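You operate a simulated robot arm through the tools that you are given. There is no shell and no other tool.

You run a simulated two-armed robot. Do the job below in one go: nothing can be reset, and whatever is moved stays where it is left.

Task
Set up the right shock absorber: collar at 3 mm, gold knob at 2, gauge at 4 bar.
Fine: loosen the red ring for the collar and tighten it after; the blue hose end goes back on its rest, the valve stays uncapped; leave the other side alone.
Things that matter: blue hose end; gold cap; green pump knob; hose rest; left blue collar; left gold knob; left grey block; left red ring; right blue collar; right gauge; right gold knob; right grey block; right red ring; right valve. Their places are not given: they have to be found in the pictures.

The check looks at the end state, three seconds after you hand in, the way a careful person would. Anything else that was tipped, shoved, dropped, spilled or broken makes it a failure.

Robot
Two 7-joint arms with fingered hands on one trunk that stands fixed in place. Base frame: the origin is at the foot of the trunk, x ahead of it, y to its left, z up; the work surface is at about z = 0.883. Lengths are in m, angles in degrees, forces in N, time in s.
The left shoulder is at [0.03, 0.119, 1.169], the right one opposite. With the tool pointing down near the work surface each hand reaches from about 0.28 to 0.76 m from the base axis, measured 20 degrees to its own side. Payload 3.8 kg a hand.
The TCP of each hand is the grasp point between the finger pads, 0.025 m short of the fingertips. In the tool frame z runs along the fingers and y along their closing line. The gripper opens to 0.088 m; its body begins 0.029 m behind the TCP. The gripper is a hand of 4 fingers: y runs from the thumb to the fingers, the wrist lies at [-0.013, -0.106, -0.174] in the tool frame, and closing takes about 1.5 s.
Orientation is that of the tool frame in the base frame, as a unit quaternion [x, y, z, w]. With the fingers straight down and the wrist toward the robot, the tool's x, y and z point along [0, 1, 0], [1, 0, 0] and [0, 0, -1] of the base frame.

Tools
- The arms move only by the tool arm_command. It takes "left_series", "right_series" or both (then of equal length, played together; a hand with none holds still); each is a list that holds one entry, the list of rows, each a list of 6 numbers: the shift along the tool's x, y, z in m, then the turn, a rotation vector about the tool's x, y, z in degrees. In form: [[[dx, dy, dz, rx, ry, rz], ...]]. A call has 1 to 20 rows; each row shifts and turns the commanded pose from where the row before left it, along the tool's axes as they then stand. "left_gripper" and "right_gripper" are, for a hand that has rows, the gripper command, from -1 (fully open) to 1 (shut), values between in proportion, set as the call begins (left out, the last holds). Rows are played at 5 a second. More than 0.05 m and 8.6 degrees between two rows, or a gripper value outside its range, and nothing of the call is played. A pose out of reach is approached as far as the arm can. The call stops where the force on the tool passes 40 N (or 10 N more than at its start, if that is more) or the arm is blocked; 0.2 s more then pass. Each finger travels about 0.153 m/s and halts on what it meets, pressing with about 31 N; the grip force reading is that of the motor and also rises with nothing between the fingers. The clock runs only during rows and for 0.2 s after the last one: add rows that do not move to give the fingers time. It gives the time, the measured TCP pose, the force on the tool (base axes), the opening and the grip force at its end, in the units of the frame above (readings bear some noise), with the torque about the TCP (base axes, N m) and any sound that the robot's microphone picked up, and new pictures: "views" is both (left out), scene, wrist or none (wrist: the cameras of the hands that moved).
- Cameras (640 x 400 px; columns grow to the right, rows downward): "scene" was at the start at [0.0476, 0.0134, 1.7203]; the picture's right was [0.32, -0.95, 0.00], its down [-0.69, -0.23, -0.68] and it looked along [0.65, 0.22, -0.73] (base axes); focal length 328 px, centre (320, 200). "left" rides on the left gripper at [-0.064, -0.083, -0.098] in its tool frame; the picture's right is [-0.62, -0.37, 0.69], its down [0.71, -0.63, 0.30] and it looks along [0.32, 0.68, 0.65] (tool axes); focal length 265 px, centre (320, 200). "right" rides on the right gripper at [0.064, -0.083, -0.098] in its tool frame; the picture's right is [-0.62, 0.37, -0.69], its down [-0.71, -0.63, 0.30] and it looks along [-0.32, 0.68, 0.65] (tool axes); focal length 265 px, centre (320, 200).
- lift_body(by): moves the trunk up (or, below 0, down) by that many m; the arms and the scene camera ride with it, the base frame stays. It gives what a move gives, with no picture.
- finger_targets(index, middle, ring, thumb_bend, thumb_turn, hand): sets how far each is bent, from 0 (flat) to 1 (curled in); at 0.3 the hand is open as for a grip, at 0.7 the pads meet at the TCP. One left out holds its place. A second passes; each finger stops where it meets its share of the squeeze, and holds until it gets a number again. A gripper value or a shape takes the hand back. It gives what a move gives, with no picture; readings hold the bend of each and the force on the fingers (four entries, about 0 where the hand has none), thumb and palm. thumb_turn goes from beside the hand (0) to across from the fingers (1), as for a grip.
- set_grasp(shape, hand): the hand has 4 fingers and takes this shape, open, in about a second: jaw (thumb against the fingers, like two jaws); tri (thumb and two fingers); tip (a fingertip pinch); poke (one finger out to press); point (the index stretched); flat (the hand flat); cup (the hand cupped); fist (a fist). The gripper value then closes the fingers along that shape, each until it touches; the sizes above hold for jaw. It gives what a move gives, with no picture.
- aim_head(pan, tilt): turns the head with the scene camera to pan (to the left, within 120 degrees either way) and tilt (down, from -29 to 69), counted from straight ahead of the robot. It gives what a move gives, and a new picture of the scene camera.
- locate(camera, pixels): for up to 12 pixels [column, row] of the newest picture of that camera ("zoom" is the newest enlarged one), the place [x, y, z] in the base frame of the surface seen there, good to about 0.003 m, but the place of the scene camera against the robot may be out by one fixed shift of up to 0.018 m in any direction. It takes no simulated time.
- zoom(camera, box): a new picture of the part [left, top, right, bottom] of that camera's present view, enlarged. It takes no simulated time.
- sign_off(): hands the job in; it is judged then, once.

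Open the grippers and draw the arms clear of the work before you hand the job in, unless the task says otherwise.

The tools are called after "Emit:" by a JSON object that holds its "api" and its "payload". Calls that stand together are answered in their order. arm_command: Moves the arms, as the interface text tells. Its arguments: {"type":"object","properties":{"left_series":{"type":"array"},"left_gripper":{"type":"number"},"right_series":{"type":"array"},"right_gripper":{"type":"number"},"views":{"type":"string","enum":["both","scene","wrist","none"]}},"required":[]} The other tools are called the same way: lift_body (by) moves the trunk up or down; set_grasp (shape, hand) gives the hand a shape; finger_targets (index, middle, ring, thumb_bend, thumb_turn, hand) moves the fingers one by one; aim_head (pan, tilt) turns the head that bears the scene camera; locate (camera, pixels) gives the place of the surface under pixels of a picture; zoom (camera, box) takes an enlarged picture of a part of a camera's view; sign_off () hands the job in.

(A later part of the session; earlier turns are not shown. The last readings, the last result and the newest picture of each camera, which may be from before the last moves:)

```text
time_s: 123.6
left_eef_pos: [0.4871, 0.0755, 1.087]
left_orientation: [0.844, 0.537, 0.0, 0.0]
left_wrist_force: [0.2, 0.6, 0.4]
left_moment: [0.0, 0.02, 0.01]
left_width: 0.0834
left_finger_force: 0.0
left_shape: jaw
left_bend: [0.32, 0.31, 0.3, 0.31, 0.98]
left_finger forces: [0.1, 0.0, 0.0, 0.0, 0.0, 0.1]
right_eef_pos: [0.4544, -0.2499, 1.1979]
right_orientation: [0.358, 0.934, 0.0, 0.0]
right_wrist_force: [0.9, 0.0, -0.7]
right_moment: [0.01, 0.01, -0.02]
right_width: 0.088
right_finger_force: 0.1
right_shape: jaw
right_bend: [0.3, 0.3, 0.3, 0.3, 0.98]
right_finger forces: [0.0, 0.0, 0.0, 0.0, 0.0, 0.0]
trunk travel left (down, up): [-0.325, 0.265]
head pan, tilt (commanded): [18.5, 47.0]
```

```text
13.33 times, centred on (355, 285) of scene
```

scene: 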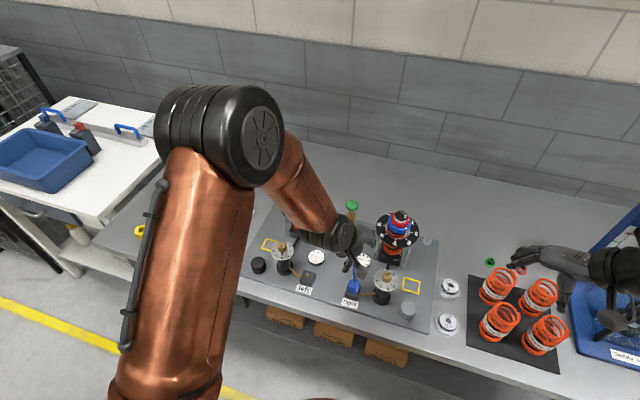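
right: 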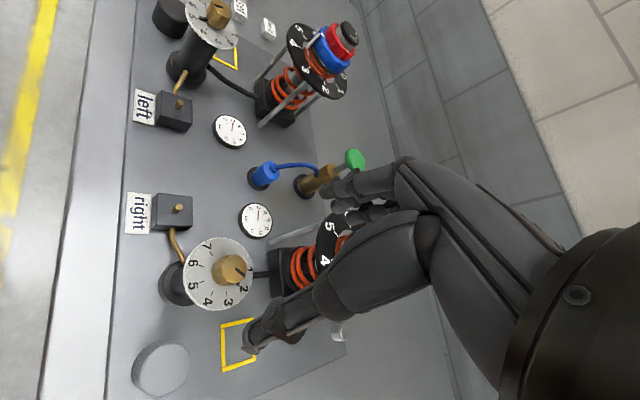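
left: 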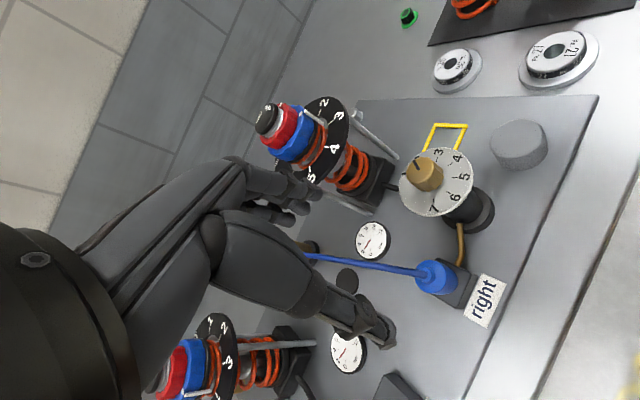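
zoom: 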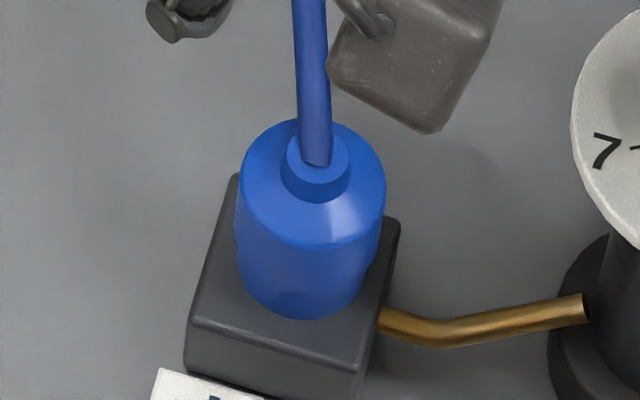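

The end is now centred on the block: base centre (303,272) against block centre (296,273) in the zoom. I go back to the pump with the poke shape.

Emit:
{"api": "arm_command", "payload": {"left_series": [[[0, 0, -0.035, 0, 0, 0], [0, 0, -0.02, 0, 0, -6.3], [0, 0, 0, 0, 0, -6.3], [0, 0, 0, 0, 0, -6.2], [0, 0, 0, 0, 0, -6.2], [0.0127, 0.0404, 0, 0, 0, 0], [0.0127, 0.0404, 0, 0, 0, 0], [0.0127, 0.0404, 0, 0, 0, 0], [0.0127, 0.0404, 0, 0, 0, 0], [0.0127, 0.0404, 0, 0, 0, 0], [0, 0, 0, 0, 0, 0]]], "views": "none"}}

Emit:
{"api": "set_grasp", "payload": {"hand": "left", "shape": "poke"}}

Emit:
{"api": "arm_command", "payload": {"left_series": [[[0, 0, 0.04, 0, 0, 0], [0, 0, 0.04, 0, 0, 0], [0, 0, 0.02, 0, 0, 0], [0, 0, 0.008, 0, 0, 0], [0, 0, 0.008, 0, 0, 0], [0, 0, 0.005, 0, 0, 0], [0, 0, 0, 0, 0, 0]]], "views": "none"}}

Emit:
{"api": "zoom", "payload": {"camera": "scene", "box": [330, 180, 390, 270]}}

Emit:
{"api": "zoom", "payload": {"camera": "scene", "box": [350, 250, 375, 275]}}

```text
time_s: 126.0
left_eef_pos: [0.6921, 0.1372, 1.1419]
left_orientation: [0.707, 0.707, 0.001, -0.001]
left_wrist_force: [0.8, 0.9, 0.2]
left_moment: [-0.04, 0.0, 0.04]
left_width: 0.0835
left_finger_force: 0.1
left_shape: jaw
left_bend: [0.32, 0.31, 0.3, 0.31, 0.98]
left_finger forces: [0.0, 0.1, 0.1, 0.0, 0.1, 0.1]
right_eef_pos: [0.4534, -0.25, 1.198]
right_orientation: [0.358, 0.934, 0.0, 0.0]
right_wrist_force: [-0.2, 0.4, 0.0]
right_moment: [0.01, 0.03, 0.02]
right_width: 0.088
right_finger_force: 0.2
right_shape: jaw
right_bend: [0.3, 0.3, 0.3, 0.3, 0.98]
right_finger forces: [0.0, 0.0, 0.0, 0.0, 0.0, 0.0]
trunk travel left (down, up): [-0.325, 0.265]
head pan, tilt (commanded): [18.5, 47.0]
```

```text
time_s: 126.9
left_eef_pos: [0.6912, 0.136, 1.1419]
left_orientation: [0.707, 0.707, 0.0, 0.0]
left_wrist_force: [-0.9, 0.1, -0.5]
left_moment: [0.0, -0.01, -0.04]
left_width: 0.0
left_finger_force: 0.1
left_shape: poke
left_bend: [0.7, 0.7, 0.99, 1.0, 1.0]
left_finger forces: [0.0, 0.1, 0.0, 0.1, 0.0, 0.0]
right_eef_pos: [0.4549, -0.2504, 1.1977]
right_orientation: [0.358, 0.934, 0.0, 0.0]
right_wrist_force: [0.2, 0.2, -0.4]
right_moment: [-0.01, 0.01, 0.03]
right_width: 0.0878
right_finger_force: 0.0
right_shape: jaw
right_bend: [0.3, 0.3, 0.3, 0.3, 0.98]
right_finger forces: [0.1, 0.0, 0.0, 0.1, 0.0, 0.0]
trunk travel left (down, up): [-0.325, 0.265]
head pan, tilt (commanded): [18.5, 47.0]
```

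```text
time_s: 128.5
left_eef_pos: [0.6911, 0.1372, 1.0214]
left_orientation: [0.707, 0.707, 0.0, 0.001]
left_wrist_force: [0.5, 0.4, 4.4]
left_moment: [0.02, -0.02, -0.01]
left_width: 0.0
left_finger_force: 0.0
left_shape: poke
left_bend: [0.7, 0.7, 0.99, 1.0, 1.0]
left_finger forces: [0.0, 4.9, 0.0, 0.0, 0.0, 0.0]
right_eef_pos: [0.4527, -0.2499, 1.1989]
right_orientation: [0.358, 0.934, -0.001, 0.0]
right_wrist_force: [0.4, 0.4, 0.0]
right_moment: [0.02, -0.04, -0.01]
right_width: 0.088
right_finger_force: 0.0
right_shape: jaw
right_bend: [0.3, 0.3, 0.3, 0.3, 0.98]
right_finger forces: [0.0, 0.0, 0.0, 0.0, 0.1, 0.0]
trunk travel left (down, up): [-0.325, 0.265]
head pan, tilt (commanded): [18.5, 47.0]
```

```text
4.44 times, centred on (360, 225) of scene
```

zoom: 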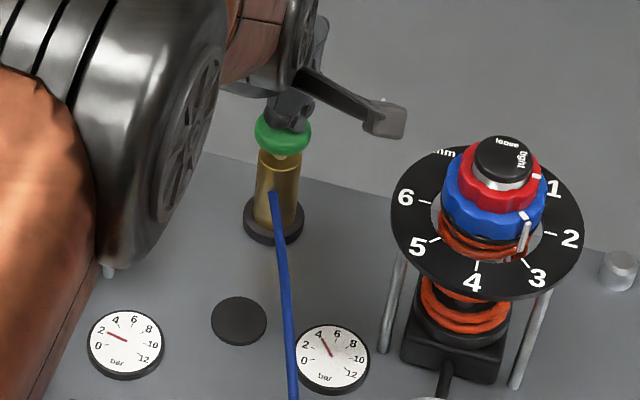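

```text
16.00 times, centred on (362, 262) of scene
```

zoom: 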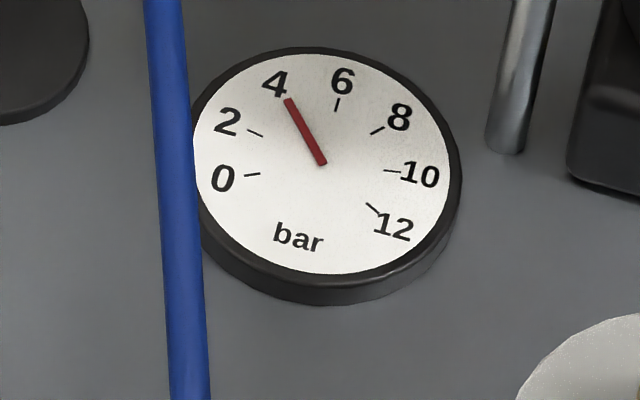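

The gauge jumped to about 4 bar with this stroke. I raise the hand off the pump now and read it carefully.

Emit:
{"api": "arm_command", "payload": {"left_series": [[[0, 0, -0.008, 0, 0, 0], [0, 0, -0.012, 0, 0, 0], [0, 0, -0.02, 0, 0, 0], [0, 0, -0.04, 0, 0, 0], [0, 0, -0.04, 0, 0, 0], [0, 0, 0, 0, 0, 0]]], "views": "scene"}}

Emit:
{"api": "zoom", "payload": {"camera": "scene", "box": [352, 252, 372, 272]}}

Emit:
{"api": "zoom", "payload": {"camera": "scene", "box": [305, 245, 330, 270]}}

```text
time_s: 129.9
left_eef_pos: [0.692, 0.1386, 1.1414]
left_orientation: [0.707, 0.707, -0.002, -0.001]
left_wrist_force: [-0.4, -0.5, 0.1]
left_moment: [0.01, -0.01, 0.01]
left_width: 0.0
left_finger_force: 0.0
left_shape: poke
left_bend: [0.7, 0.7, 0.99, 1.0, 1.0]
left_finger forces: [0.1, 0.0, 0.0, 0.1, 0.0, 0.1]
right_eef_pos: [0.4545, -0.2502, 1.1984]
right_orientation: [0.358, 0.934, 0.0, 0.0]
right_wrist_force: [-0.1, -1.1, -0.5]
right_moment: [-0.01, 0.0, 0.03]
right_width: 0.0881
right_finger_force: 0.0
right_shape: jaw
right_bend: [0.3, 0.3, 0.3, 0.3, 0.98]
right_finger forces: [0.0, 0.0, 0.0, 0.1, 0.0, 0.0]
trunk travel left (down, up): [-0.325, 0.265]
head pan, tilt (commanded): [18.5, 47.0]
```

scene: 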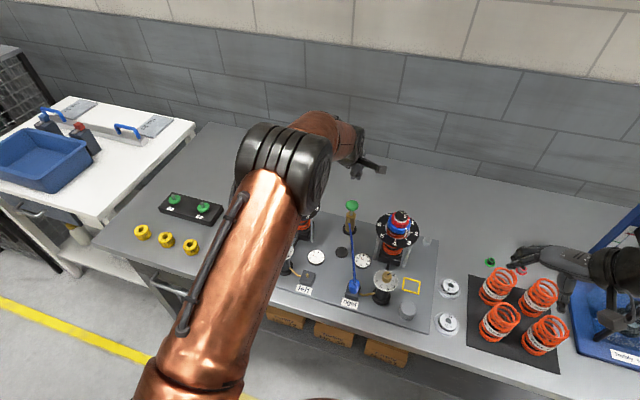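

```text
16.00 times, centred on (362, 262) of scene
```

zoom: 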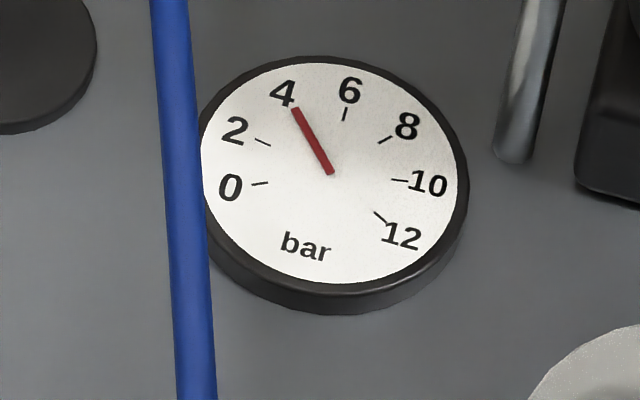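

```text
16.00 times, centred on (318, 258) of scene
```

zoom: 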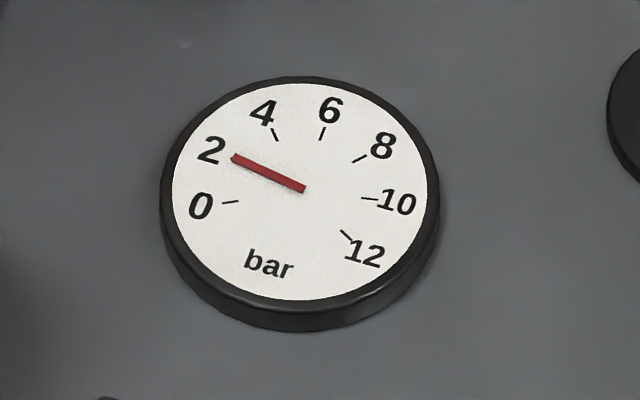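

The right gauge is at about 4. I zoom further to measure the needle relative to the 4 tick, and compare with the left gauge's tick geometry.

Emit:
{"api": "zoom", "payload": {"camera": "scene", "box": [356, 253, 370, 267]}}

Emit:
{"api": "zoom", "payload": {"camera": "scene", "box": [310, 250, 324, 264]}}

```text
16.00 times, centred on (363, 260) of scene
```

zoom: 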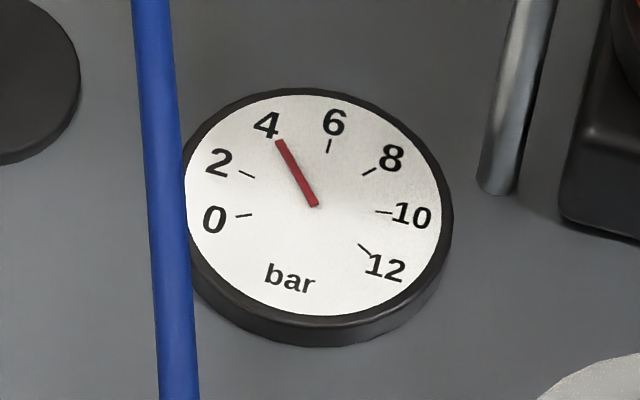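

```text
16.00 times, centred on (317, 257) of scene
```

zoom: 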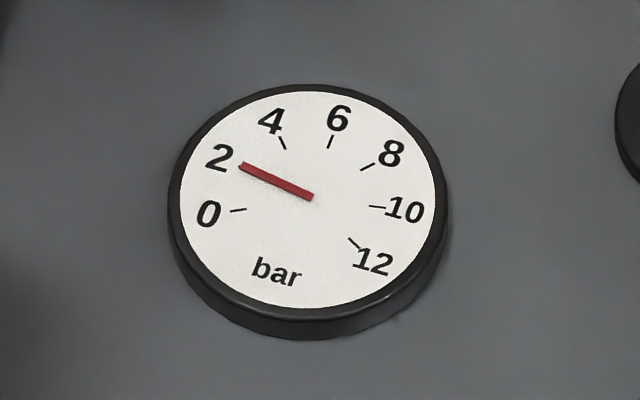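

By fitting the tick positions, the needle is at 4 within about 0.1 bar. Now I bring the left hand back, reshaped to jaw, to take the hose end off.

Emit:
{"api": "set_grasp", "payload": {"hand": "left", "shape": "jaw"}}

Emit:
{"api": "arm_command", "payload": {"left_series": [[[-0.013, -0.0407, 0, 0, 0, 0], [-0.013, -0.0407, 0, 0, 0, 0], [-0.013, -0.0407, 0, 0, 0, 0], [-0.013, -0.0407, 0, 0, 0, 0], [-0.013, -0.0407, 0, 0, 0, 0], [0, 0, 0, 0, 0, 6.3], [0, 0, 0, 0, 0, 6.3], [0, 0, 0, 0, 0, 6.2], [0, 0, 0.02, 0, 0, 6.2], [0, 0, 0.03, 0, 0, 0], [0, 0, 0, 0, 0, 0], [0, 0, 0, 0, 0, 0]]], "views": "wrist"}}

Emit:
{"api": "zoom", "payload": {"camera": "left", "box": [340, 200, 520, 350]}}

```text
time_s: 130.8
left_eef_pos: [0.6916, 0.1379, 1.1392]
left_orientation: [0.706, 0.708, 0.0, 0.0]
left_wrist_force: [1.2, 0.0, 0.1]
left_moment: [-0.02, 0.02, 0.01]
left_width: 0.0881
left_finger_force: 0.1
left_shape: jaw
left_bend: [0.3, 0.3, 0.3, 0.3, 0.98]
left_finger forces: [0.1, 0.0, 0.0, 0.0, 0.0, 0.0]
right_eef_pos: [0.4537, -0.2509, 1.1989]
right_orientation: [0.358, 0.934, -0.001, 0.0]
right_wrist_force: [-1.0, 0.2, -0.2]
right_moment: [0.0, 0.02, -0.05]
right_width: 0.0878
right_finger_force: 0.0
right_shape: jaw
right_bend: [0.3, 0.3, 0.3, 0.3, 0.98]
right_finger forces: [0.0, 0.0, 0.0, 0.0, 0.0, 0.0]
trunk travel left (down, up): [-0.325, 0.265]
head pan, tilt (commanded): [18.5, 47.0]
```

```text
time_s: 133.4
left_eef_pos: [0.4883, 0.0724, 1.0895]
left_orientation: [0.843, 0.537, 0.0, 0.001]
left_wrist_force: [0.2, 0.0, 0.2]
left_moment: [-0.02, -0.03, 0.01]
left_width: 0.088
left_finger_force: 0.1
left_shape: jaw
left_bend: [0.3, 0.3, 0.3, 0.3, 0.98]
left_finger forces: [0.1, 0.0, 0.0, 0.0, 0.0, 0.0]
right_eef_pos: [0.4534, -0.2501, 1.1974]
right_orientation: [0.359, 0.933, 0.0, 0.0]
right_wrist_force: [0.2, -0.9, 0.6]
right_moment: [0.0, 0.02, 0.06]
right_width: 0.0881
right_finger_force: 0.0
right_shape: jaw
right_bend: [0.3, 0.3, 0.3, 0.3, 0.98]
right_finger forces: [0.1, 0.1, 0.1, 0.0, 0.0, 0.1]
trunk travel left (down, up): [-0.325, 0.265]
head pan, tilt (commanded): [18.5, 47.0]
```

left: 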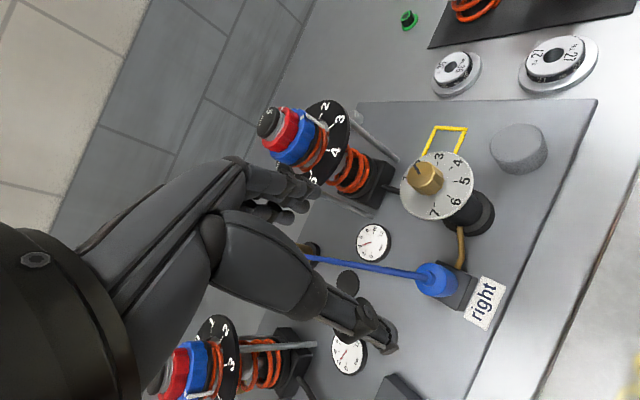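

```text
2.67 times, centred on (430, 275) of left
```

zoom: 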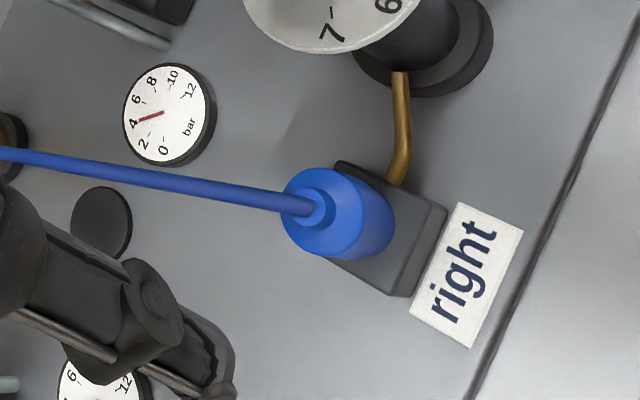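

From here the left camera also sees the gauge at (373,243); I zoom on it for a second reading before unplugging.

Emit:
{"api": "zoom", "payload": {"camera": "left", "box": [353, 221, 393, 263]}}

Emit:
{"api": "arm_command", "payload": {"left_series": [[[0, 0, 0.04, 0, 0, 0], [0, 0, 0.04, 0, 0, 0], [0, 0, 0.04, 0, 0, 0], [0, 0, 0.02, 0, 0, 0], [0, 0, 0.007, 0, 0, 0], [0, 0, 0, 0, 0, 0]]], "views": "wrist"}}

Emit:
{"api": "zoom", "payload": {"camera": "left", "box": [260, 180, 460, 330]}}

```text
9.52 times, centred on (373, 242) of left
```

zoom: 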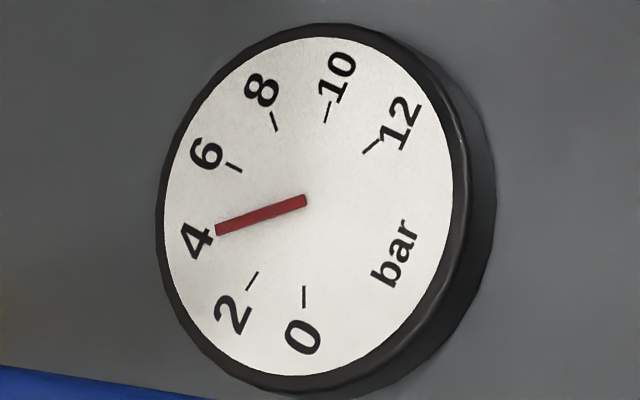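

```text
time_s: 134.8
left_eef_pos: [0.4886, 0.0707, 0.943]
left_orientation: [0.844, 0.537, 0.0, 0.001]
left_wrist_force: [0.0, -1.1, 0.3]
left_moment: [0.01, -0.04, -0.05]
left_width: 0.0878
left_finger_force: 0.0
left_shape: jaw
left_bend: [0.3, 0.3, 0.3, 0.3, 0.98]
left_finger forces: [0.1, 0.0, 0.1, 0.0, 0.1, 0.1]
right_eef_pos: [0.4543, -0.2513, 1.199]
right_orientation: [0.358, 0.934, 0.0, 0.001]
right_wrist_force: [-0.3, 0.3, 0.1]
right_moment: [-0.01, -0.01, -0.02]
right_width: 0.0877
right_finger_force: 0.0
right_shape: jaw
right_bend: [0.3, 0.3, 0.3, 0.3, 0.98]
right_finger forces: [0.1, 0.1, 0.0, 0.1, 0.1, 0.0]
trunk travel left (down, up): [-0.325, 0.265]
head pan, tilt (commanded): [18.5, 47.0]
```

left: 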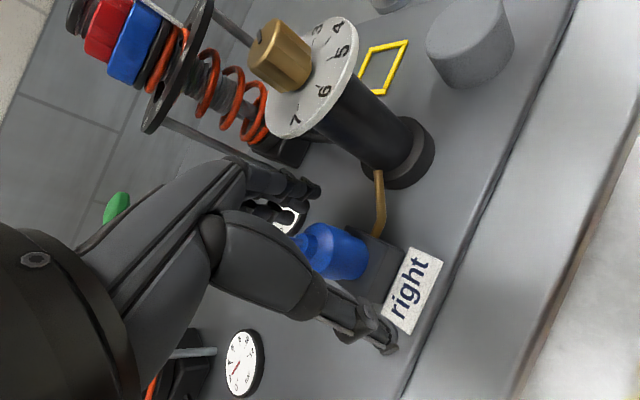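

```text
2.67 times, centred on (360, 255) of left
```

zoom: 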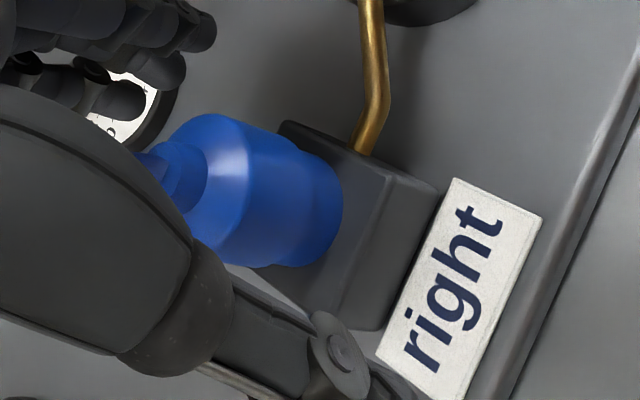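

From this angle the fitted 4 tick is at (217,230) and the needle tip at (217,230): exactly 4 bar. I now grip the hose end and lift it straight off.

Emit:
{"api": "finger_targets", "payload": {"hand": "left", "index": 0.8, "middle": 0.8, "ring": 0.3, "thumb_bend": 0.85, "thumb_turn": 1.0}}

Emit:
{"api": "arm_command", "payload": {"left_series": [[[0, 0, 0, 0, 0, 0], [0, 0, -0.003, 0, 0, 0], [0, 0, -0.005, 0, 0, 0], [0, 0, -0.01, 0, 0, 0], [0, 0, -0.015, 0, 0, 0], [0, 0, -0.015, 0, 0, 0], [0, 0, 0, 0, 0, 0]]], "views": "both"}}

Emit:
{"api": "zoom", "payload": {"camera": "left", "box": [260, 180, 460, 330]}}

Emit:
{"api": "zoom", "payload": {"camera": "scene", "box": [345, 245, 385, 285]}}

```text
time_s: 135.8
left_eef_pos: [0.4886, 0.0723, 0.9443]
left_orientation: [0.843, 0.537, 0.0, 0.0]
left_wrist_force: [0.1, 0.5, -0.3]
left_moment: [0.01, 0.0, 0.02]
left_width: 0.0192
left_finger_force: 17.9
left_shape: fingers
left_bend: [0.73, 0.64, 0.3, 0.59, 1.0]
left_finger forces: [9.1, 9.4, 0.0, 0.0, 17.6, 0.0]
right_eef_pos: [0.4543, -0.2492, 1.1989]
right_orientation: [0.358, 0.934, 0.001, 0.0]
right_wrist_force: [0.1, 0.3, 0.2]
right_moment: [-0.02, -0.02, -0.01]
right_width: 0.0879
right_finger_force: 0.1
right_shape: jaw
right_bend: [0.3, 0.3, 0.3, 0.3, 0.98]
right_finger forces: [0.0, 0.0, 0.0, 0.0, 0.0, 0.0]
trunk travel left (down, up): [-0.325, 0.265]
head pan, tilt (commanded): [18.5, 47.0]
```

```text
time_s: 137.4
left_eef_pos: [0.4881, 0.072, 0.9914]
left_orientation: [0.844, 0.536, -0.001, 0.001]
left_wrist_force: [-0.9, -0.3, -1.0]
left_moment: [-0.02, 0.01, 0.04]
left_width: 0.0192
left_finger_force: 17.9
left_shape: fingers
left_bend: [0.73, 0.64, 0.3, 0.59, 1.0]
left_finger forces: [9.2, 9.4, 0.0, 0.0, 17.6, 0.0]
right_eef_pos: [0.4541, -0.2502, 1.198]
right_orientation: [0.359, 0.933, -0.001, -0.001]
right_wrist_force: [-1.0, -0.8, 0.4]
right_moment: [0.02, 0.0, -0.02]
right_width: 0.088
right_finger_force: 0.1
right_shape: jaw
right_bend: [0.3, 0.3, 0.3, 0.3, 0.98]
right_finger forces: [0.0, 0.0, 0.0, 0.0, 0.1, 0.0]
trunk travel left (down, up): [-0.325, 0.265]
head pan, tilt (commanded): [18.5, 47.0]
```

scene: 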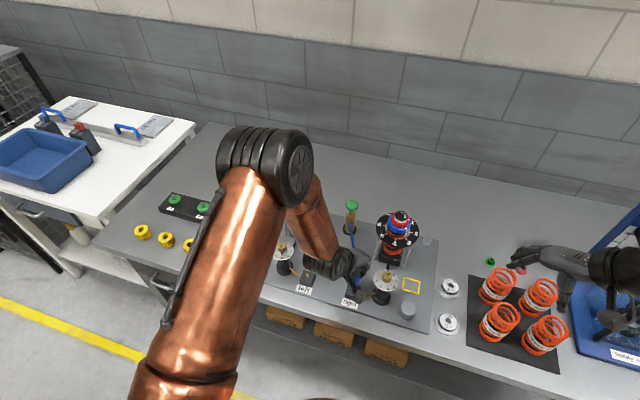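
left: 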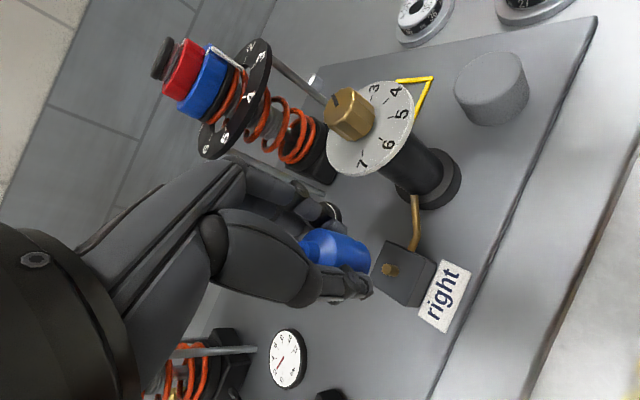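

```text
2.67 times, centred on (360, 255) of left
```

zoom: 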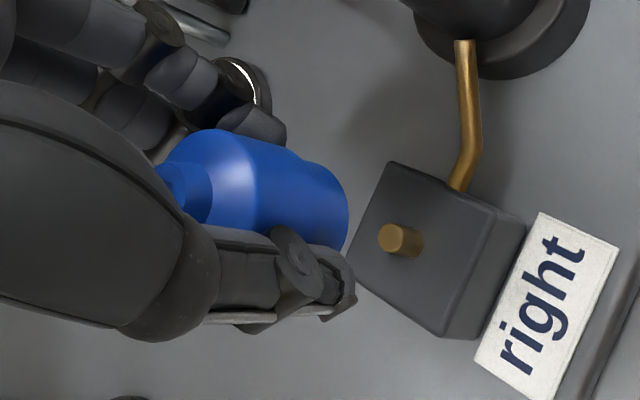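

```text
10.00 times, centred on (365, 265) of scene
```

zoom: 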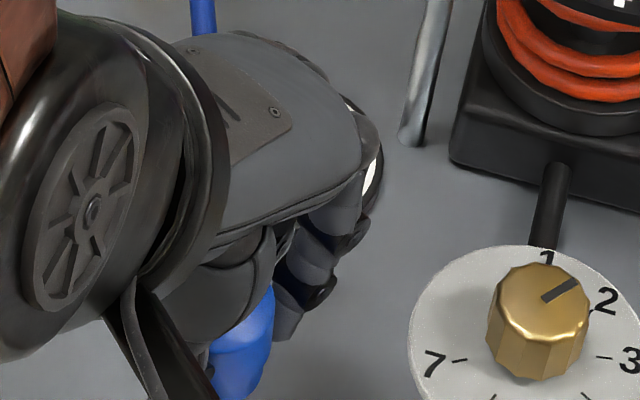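

The end is off the valve, stub free and uncapped. I carry it back over the rest at (0.6035,0.1385), allowing for the ~5 mm offset of the end in my grip.

Emit:
{"api": "arm_command", "payload": {"left_series": [[[0.0214, 0.0163, 0, 0, 0, 0], [0.0214, 0.0163, 0, 0, 0, 0], [0.0214, 0.0163, 0, 0, 0, 0], [0.0214, 0.0163, 0, 0, 0, 0], [0.0216, 0.0164, 0, 0, 0, 0], [0, 0, 0, 0, 0, 6.7], [0, 0, 0, 0, 0, 6.7], [0, 0, 0, 0, 0, 6.6], [0, 0, 0, 0, 0, 0], [0, 0, 0, 0, 0, 0]]], "views": "both"}}

Emit:
{"api": "zoom", "payload": {"camera": "left", "box": [260, 180, 460, 330]}}

Emit:
{"api": "zoom", "payload": {"camera": "scene", "box": [325, 220, 385, 280]}}

```text
time_s: 139.6
left_eef_pos: [0.6075, 0.1344, 0.9911]
left_orientation: [0.924, 0.382, 0.0, 0.0]
left_wrist_force: [0.2, 0.0, -0.5]
left_moment: [-0.01, 0.02, 0.01]
left_width: 0.0192
left_finger_force: 18.2
left_shape: fingers
left_bend: [0.73, 0.65, 0.3, 0.59, 1.0]
left_finger forces: [9.2, 9.6, 0.0, 0.0, 17.4, 0.0]
right_eef_pos: [0.4548, -0.2503, 1.1988]
right_orientation: [0.358, 0.934, 0.0, 0.0]
right_wrist_force: [0.0, 0.4, -0.3]
right_moment: [0.02, 0.01, 0.01]
right_width: 0.0879
right_finger_force: 0.0
right_shape: jaw
right_bend: [0.3, 0.3, 0.3, 0.3, 0.98]
right_finger forces: [0.1, 0.0, 0.0, 0.1, 0.1, 0.0]
trunk travel left (down, up): [-0.325, 0.265]
head pan, tilt (commanded): [18.5, 47.0]
```

scene: 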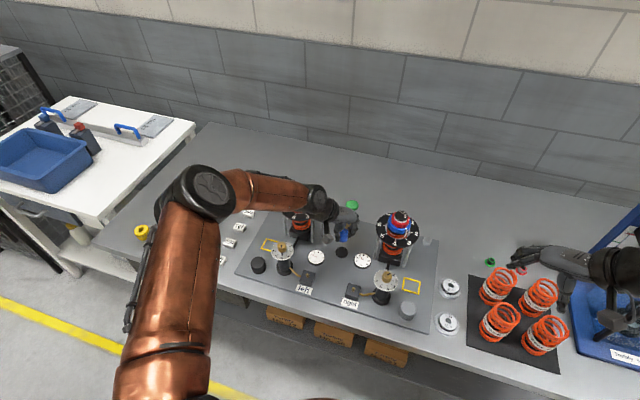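
left: 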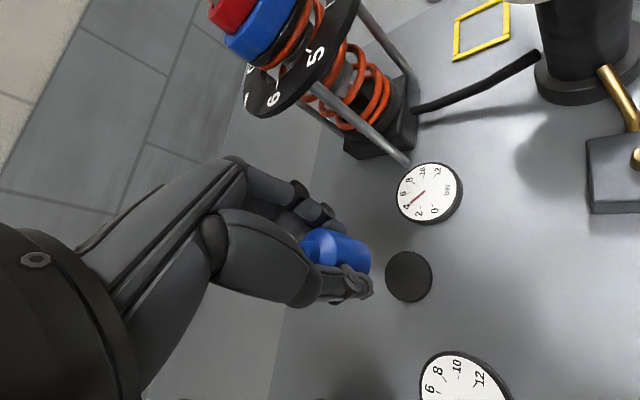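

```text
2.67 times, centred on (360, 255) of left
```

zoom: 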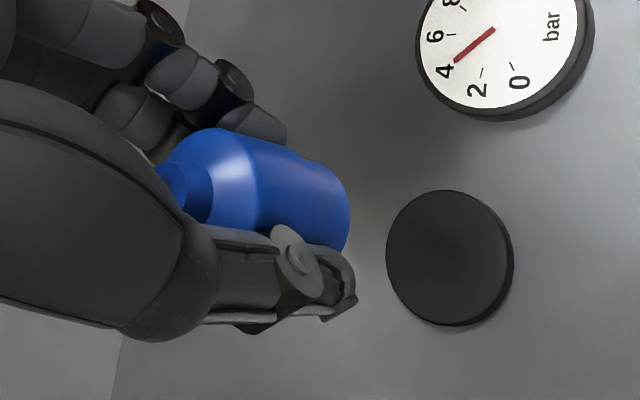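

```text
6.67 times, centred on (355, 250) of scene
```

zoom: 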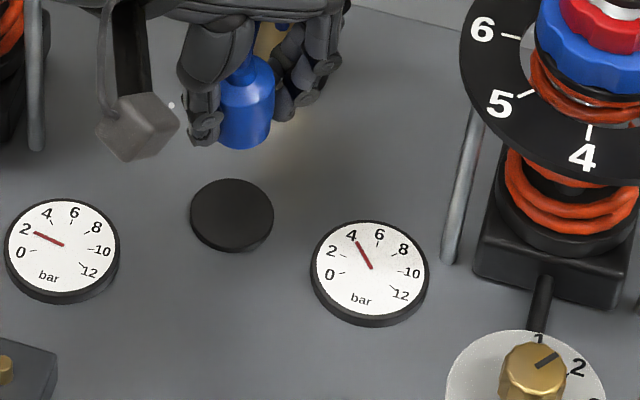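

The gauge still shows 4 after unplugging. I measure the end's position against the rest before lowering.

Emit:
{"api": "locate", "payload": {"camera": "left", "pixels": [[350, 258], [355, 262], [345, 252], [360, 262], [368, 260], [340, 250], [408, 276], [388, 276], [430, 276], [408, 254], [408, 298]]}}

Emit:
{"api": "zoom", "payload": {"camera": "left", "box": [320, 220, 440, 310]}}

```text
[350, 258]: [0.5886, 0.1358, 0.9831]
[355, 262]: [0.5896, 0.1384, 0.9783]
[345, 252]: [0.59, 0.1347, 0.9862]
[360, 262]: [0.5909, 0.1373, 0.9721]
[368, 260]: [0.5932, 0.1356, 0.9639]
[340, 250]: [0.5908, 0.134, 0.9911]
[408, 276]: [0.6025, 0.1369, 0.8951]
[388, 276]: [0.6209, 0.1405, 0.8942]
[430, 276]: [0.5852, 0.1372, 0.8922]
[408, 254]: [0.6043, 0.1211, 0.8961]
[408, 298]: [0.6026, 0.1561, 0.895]
```

```text
4.44 times, centred on (380, 265) of left
```

zoom: 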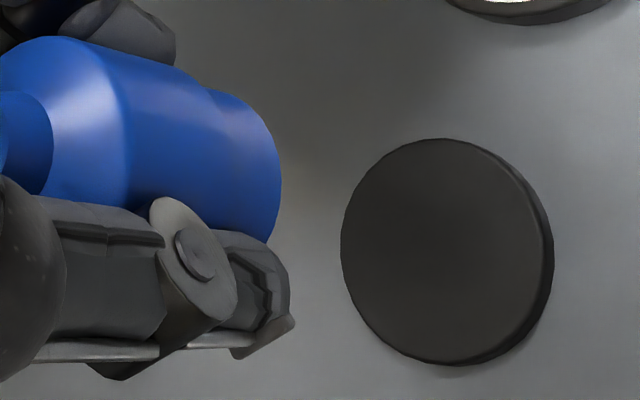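

End centre ≈ (0.603,0.136) against rest centre ≈ (0.603,0.138). I correct 1.5 mm and lower, the last part in small steps.

Emit:
{"api": "arm_command", "payload": {"left_series": [[[0.0011, -0.0011, 0.01, 0, 0, 0], [0, 0, 0.02, 0, 0, 0], [0, 0, 0.015, 0, 0, 0], [0, 0, 0.01, 0, 0, 0], [0, 0, 0.004, 0, 0, 0], [0, 0, 0.002, 0, 0, 0], [0, 0, 0, 0, 0, 0]]], "views": "wrist"}}

Emit:
{"api": "zoom", "payload": {"camera": "left", "box": [260, 180, 460, 330]}}

```text
time_s: 141.2
left_eef_pos: [0.6065, 0.1365, 0.9304]
left_orientation: [0.924, 0.383, -0.001, 0.0]
left_wrist_force: [0.8, -0.2, -0.8]
left_moment: [0.01, -0.01, 0.01]
left_width: 0.0192
left_finger_force: 18.2
left_shape: fingers
left_bend: [0.73, 0.65, 0.3, 0.59, 1.0]
left_finger forces: [9.1, 9.6, 0.1, 0.0, 17.5, 0.1]
right_eef_pos: [0.4553, -0.2497, 1.1972]
right_orientation: [0.358, 0.934, 0.0, 0.0]
right_wrist_force: [0.7, 0.1, 0.5]
right_moment: [-0.01, -0.01, 0.03]
right_width: 0.088
right_finger_force: 0.0
right_shape: jaw
right_bend: [0.3, 0.3, 0.3, 0.3, 0.98]
right_finger forces: [0.0, 0.0, 0.1, 0.1, 0.1, 0.1]
trunk travel left (down, up): [-0.325, 0.265]
head pan, tilt (commanded): [18.5, 47.0]
```

left: 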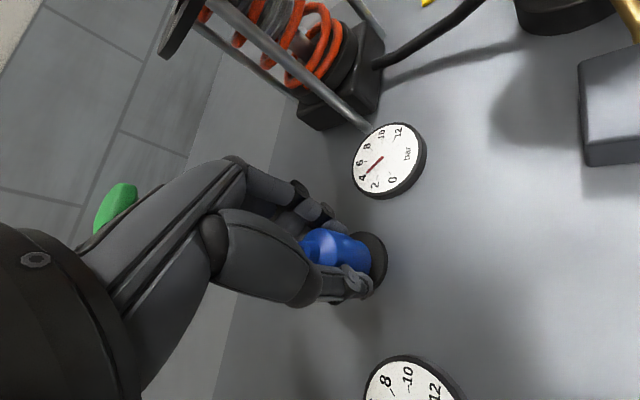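

```text
2.67 times, centred on (360, 255) of left
```

zoom: 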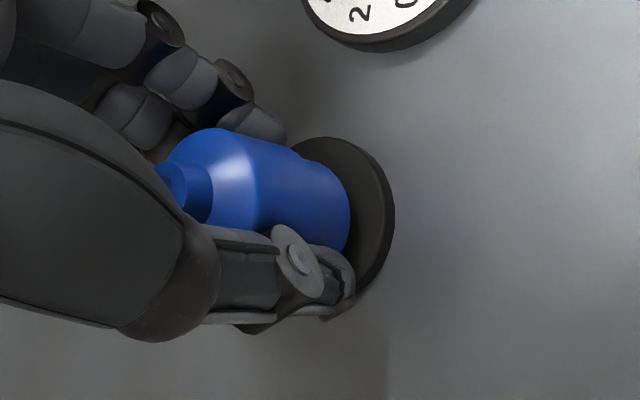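

Almost down. I lower in 1 mm steps until light contact.

Emit:
{"api": "arm_command", "payload": {"left_series": [[[0, 0, 0.001, 0, 0, 0], [0, 0, 0.001, 0, 0, 0], [0, 0, 0.001, 0, 0, 0], [0, 0, 0, 0, 0, 0]]], "views": "wrist"}}

Emit:
{"api": "zoom", "payload": {"camera": "left", "box": [260, 180, 460, 330]}}

```text
time_s: 142.2
left_eef_pos: [0.6065, 0.1361, 0.9267]
left_orientation: [0.924, 0.382, 0.0, 0.001]
left_wrist_force: [-0.4, 0.6, -0.1]
left_moment: [0.01, -0.02, -0.03]
left_width: 0.0191
left_finger_force: 18.5
left_shape: fingers
left_bend: [0.73, 0.65, 0.3, 0.59, 1.0]
left_finger forces: [9.2, 9.7, 0.0, 0.0, 17.5, 0.0]
right_eef_pos: [0.4533, -0.2509, 1.1978]
right_orientation: [0.358, 0.934, 0.0, 0.0]
right_wrist_force: [-0.3, -0.1, 0.4]
right_moment: [-0.04, -0.02, 0.01]
right_width: 0.0878
right_finger_force: 0.0
right_shape: jaw
right_bend: [0.3, 0.3, 0.3, 0.3, 0.98]
right_finger forces: [0.1, 0.0, 0.0, 0.1, 0.0, 0.0]
trunk travel left (down, up): [-0.325, 0.265]
head pan, tilt (commanded): [18.5, 47.0]
```

left: 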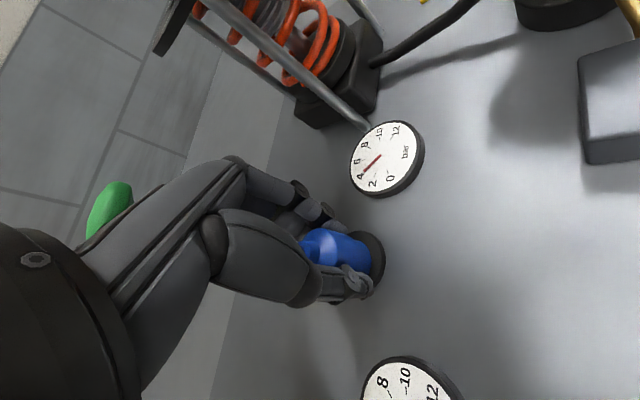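

```text
2.67 times, centred on (360, 255) of left
```

zoom: 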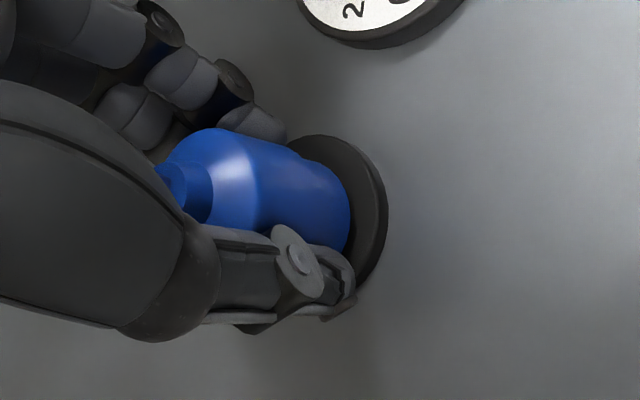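

Still no contact; I continue in 1 mm steps.

Emit:
{"api": "arm_command", "payload": {"left_series": [[[0, 0, 0.001, 0, 0, 0], [0, 0, 0.001, 0, 0, 0], [0, 0, 0, 0, 0, 0]]], "views": "none"}}

Emit:
{"api": "zoom", "payload": {"camera": "left", "box": [260, 180, 460, 330]}}

Emit:
{"api": "zoom", "payload": {"camera": "scene", "box": [325, 220, 365, 265]}}

```text
time_s: 143.0
left_eef_pos: [0.6069, 0.1365, 0.9246]
left_orientation: [0.924, 0.383, 0.001, 0.0]
left_wrist_force: [-1.1, 0.7, -1.5]
left_moment: [0.0, -0.01, 0.01]
left_width: 0.019
left_finger_force: 17.7
left_shape: fingers
left_bend: [0.73, 0.65, 0.3, 0.59, 1.0]
left_finger forces: [9.2, 9.7, 0.0, 0.1, 17.5, 0.1]
right_eef_pos: [0.4539, -0.2497, 1.1988]
right_orientation: [0.358, 0.934, 0.0, 0.0]
right_wrist_force: [0.3, 0.4, -0.2]
right_moment: [0.02, -0.01, 0.01]
right_width: 0.0878
right_finger_force: 0.0
right_shape: jaw
right_bend: [0.3, 0.3, 0.3, 0.3, 0.98]
right_finger forces: [0.1, 0.0, 0.0, 0.0, 0.0, 0.1]
trunk travel left (down, up): [-0.325, 0.265]
head pan, tilt (commanded): [18.5, 47.0]
```

```text
2.67 times, centred on (360, 255) of left
```

zoom: 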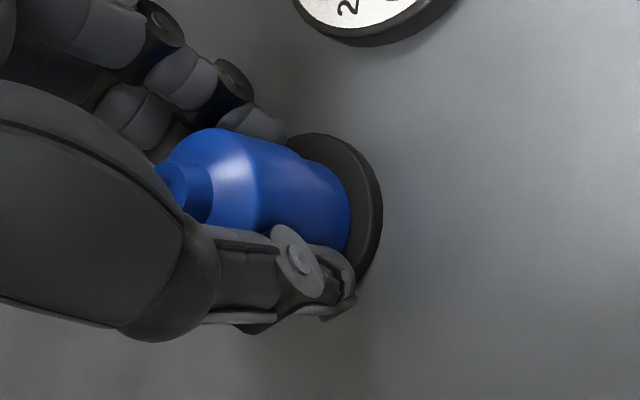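

```text
8.89 times, centred on (345, 242) of scene
```

zoom: 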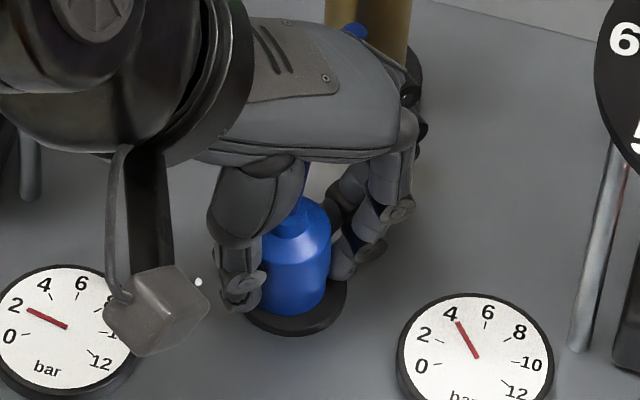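

Still hovering slightly above the rest. I go on in 1 mm steps.

Emit:
{"api": "arm_command", "payload": {"left_series": [[[0, 0, 0.001, 0, 0, 0], [0, 0, 0.001, 0, 0, 0], [0, 0, 0, 0, 0, 0]]], "views": "none"}}

Emit:
{"api": "zoom", "payload": {"camera": "left", "box": [300, 200, 420, 310]}}

```text
time_s: 143.8
left_eef_pos: [0.6073, 0.1366, 0.9234]
left_orientation: [0.924, 0.383, 0.001, 0.0]
left_wrist_force: [0.3, -0.7, 3.8]
left_moment: [0.1, 0.04, 0.0]
left_width: 0.0189
left_finger_force: 18.2
left_shape: fingers
left_bend: [0.73, 0.72, 0.3, 0.59, 1.0]
left_finger forces: [9.0, 10.3, 0.0, 0.1, 17.1, 0.0]
right_eef_pos: [0.4531, -0.2511, 1.1989]
right_orientation: [0.358, 0.934, 0.0, 0.001]
right_wrist_force: [-0.1, -0.9, -0.1]
right_moment: [0.0, -0.01, 0.0]
right_width: 0.0879
right_finger_force: 0.0
right_shape: jaw
right_bend: [0.3, 0.3, 0.3, 0.3, 0.98]
right_finger forces: [0.0, 0.0, 0.0, 0.0, 0.0, 0.1]
trunk travel left (down, up): [-0.325, 0.265]
head pan, tilt (commanded): [18.5, 47.0]
```

```text
3.64 times, centred on (360, 255) of left
```

zoom: 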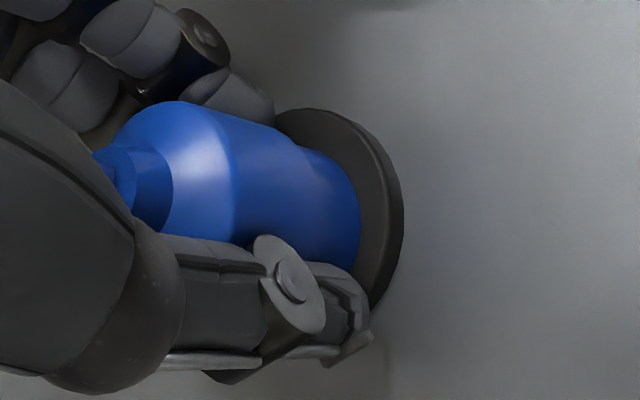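

Light contact (3.8 N): the end rests on the disc. I open the fingers and check before rising.

Emit:
{"api": "arm_command", "payload": {"left_series": [[[0, 0, 0, 0, 0, 0], [0, 0, 0, 0, 0, 0], [0, 0, 0, 0, 0, 0], [0, 0, 0, 0, 0, 0], [0, 0, 0, 0, 0, 0]]], "left_gripper": -0.9, "views": "wrist"}}

Emit:
{"api": "zoom", "payload": {"camera": "left", "box": [260, 180, 460, 330]}}

```text
time_s: 145.0
left_eef_pos: [0.6069, 0.1368, 0.9219]
left_orientation: [0.924, 0.383, 0.0, 0.0]
left_wrist_force: [-0.2, -0.4, -0.3]
left_moment: [0.03, -0.03, -0.02]
left_width: 0.0835
left_finger_force: 0.0
left_shape: jaw
left_bend: [0.32, 0.31, 0.3, 0.31, 0.98]
left_finger forces: [0.1, 0.0, 0.0, 0.0, 0.0, 0.0]
right_eef_pos: [0.4543, -0.2495, 1.1986]
right_orientation: [0.359, 0.933, 0.0, 0.001]
right_wrist_force: [-0.3, -0.8, -0.8]
right_moment: [0.02, -0.01, -0.01]
right_width: 0.0879
right_finger_force: 0.0
right_shape: jaw
right_bend: [0.3, 0.3, 0.3, 0.3, 0.98]
right_finger forces: [0.0, 0.1, 0.1, 0.0, 0.0, 0.0]
trunk travel left (down, up): [-0.325, 0.265]
head pan, tilt (commanded): [18.5, 47.0]
```

left: 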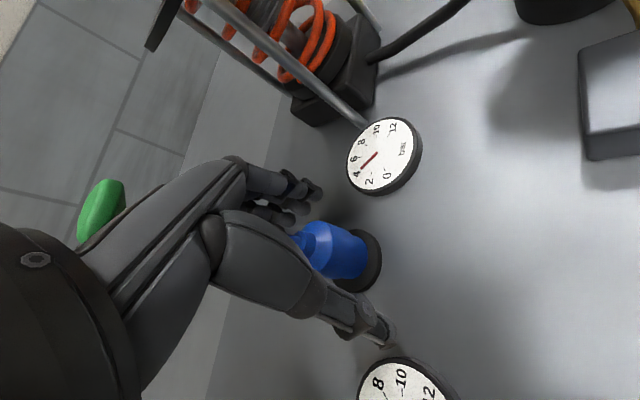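

```text
2.67 times, centred on (360, 255) of left
```

zoom: 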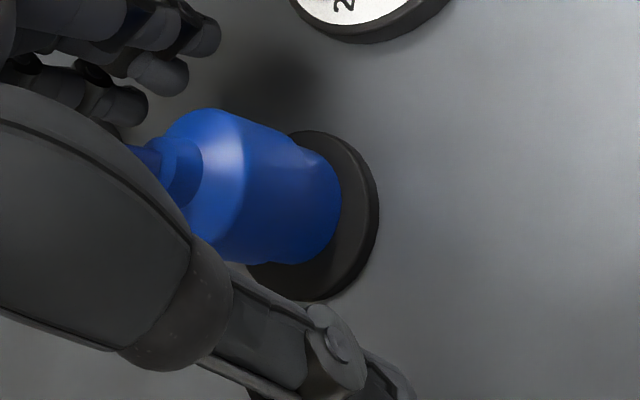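

The end stands on the rest, perhaps a few millimetres off-centre. I rise straight up and look from above.

Emit:
{"api": "arm_command", "payload": {"left_series": [[[0, 0, -0.02, 0, 0, 0], [0, 0, -0.03, 0, 0, 0], [0, 0, -0.04, 0, 0, 0], [0, 0, -0.04, 0, 0, 0], [0, 0, -0.04, 0, 0, 0], [0, 0, 0, 0, 0, 0]]], "views": "both"}}

Emit:
{"api": "zoom", "payload": {"camera": "left", "box": [400, 240, 500, 330]}}

Emit:
{"api": "zoom", "payload": {"camera": "scene", "box": [328, 225, 358, 262]}}

Emit:
{"api": "zoom", "payload": {"camera": "scene", "box": [325, 195, 385, 275]}}

```text
time_s: 146.4
left_eef_pos: [0.6086, 0.1354, 1.093]
left_orientation: [0.924, 0.383, 0.0, 0.0]
left_wrist_force: [-0.4, -0.5, 0.6]
left_moment: [0.01, -0.01, 0.0]
left_width: 0.0833
left_finger_force: 0.1
left_shape: jaw
left_bend: [0.32, 0.31, 0.3, 0.31, 0.98]
left_finger forces: [0.0, 0.0, 0.0, 0.1, 0.0, 0.0]
right_eef_pos: [0.4545, -0.2502, 1.1979]
right_orientation: [0.358, 0.934, 0.0, 0.0]
right_wrist_force: [0.5, -0.2, -0.3]
right_moment: [-0.02, 0.03, -0.03]
right_width: 0.088
right_finger_force: 0.0
right_shape: jaw
right_bend: [0.3, 0.3, 0.3, 0.3, 0.98]
right_finger forces: [0.0, 0.0, 0.0, 0.0, 0.1, 0.0]
trunk travel left (down, up): [-0.325, 0.265]
head pan, tilt (commanded): [18.5, 47.0]
```

scene: 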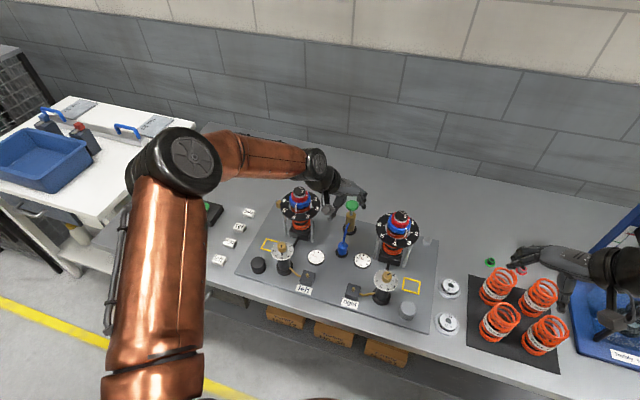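
left: 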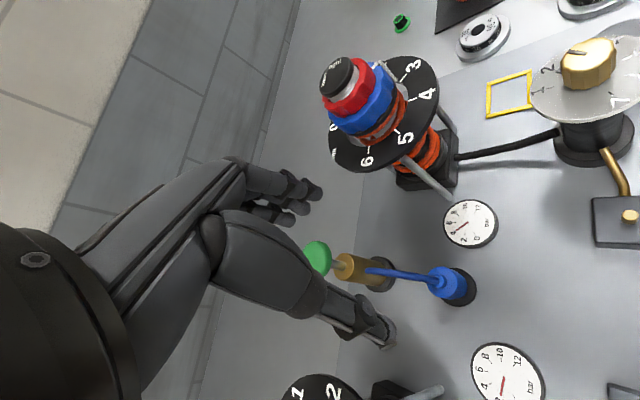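

```text
4.44 times, centred on (450, 285) of left
```

zoom: 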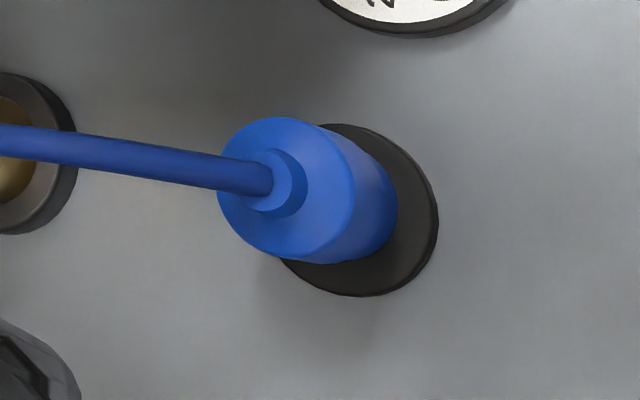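

```text
10.81 times, centred on (343, 244) of scene
```

zoom: 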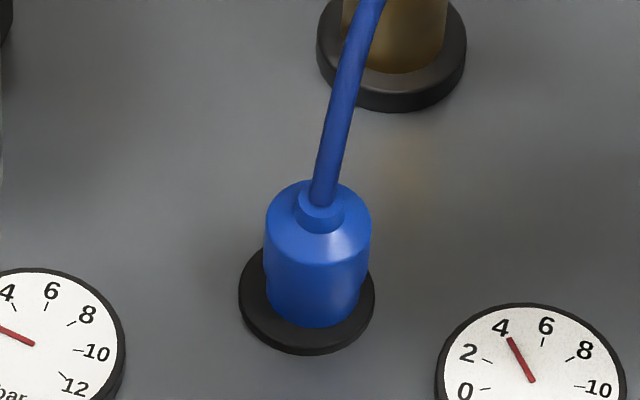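

```text
5.00 times, centred on (355, 235) of scene
```

zoom: 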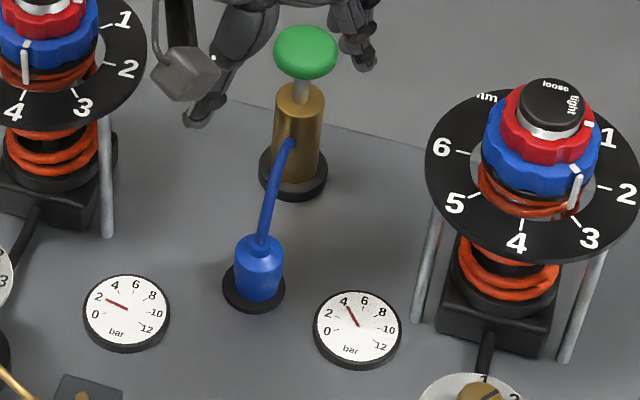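

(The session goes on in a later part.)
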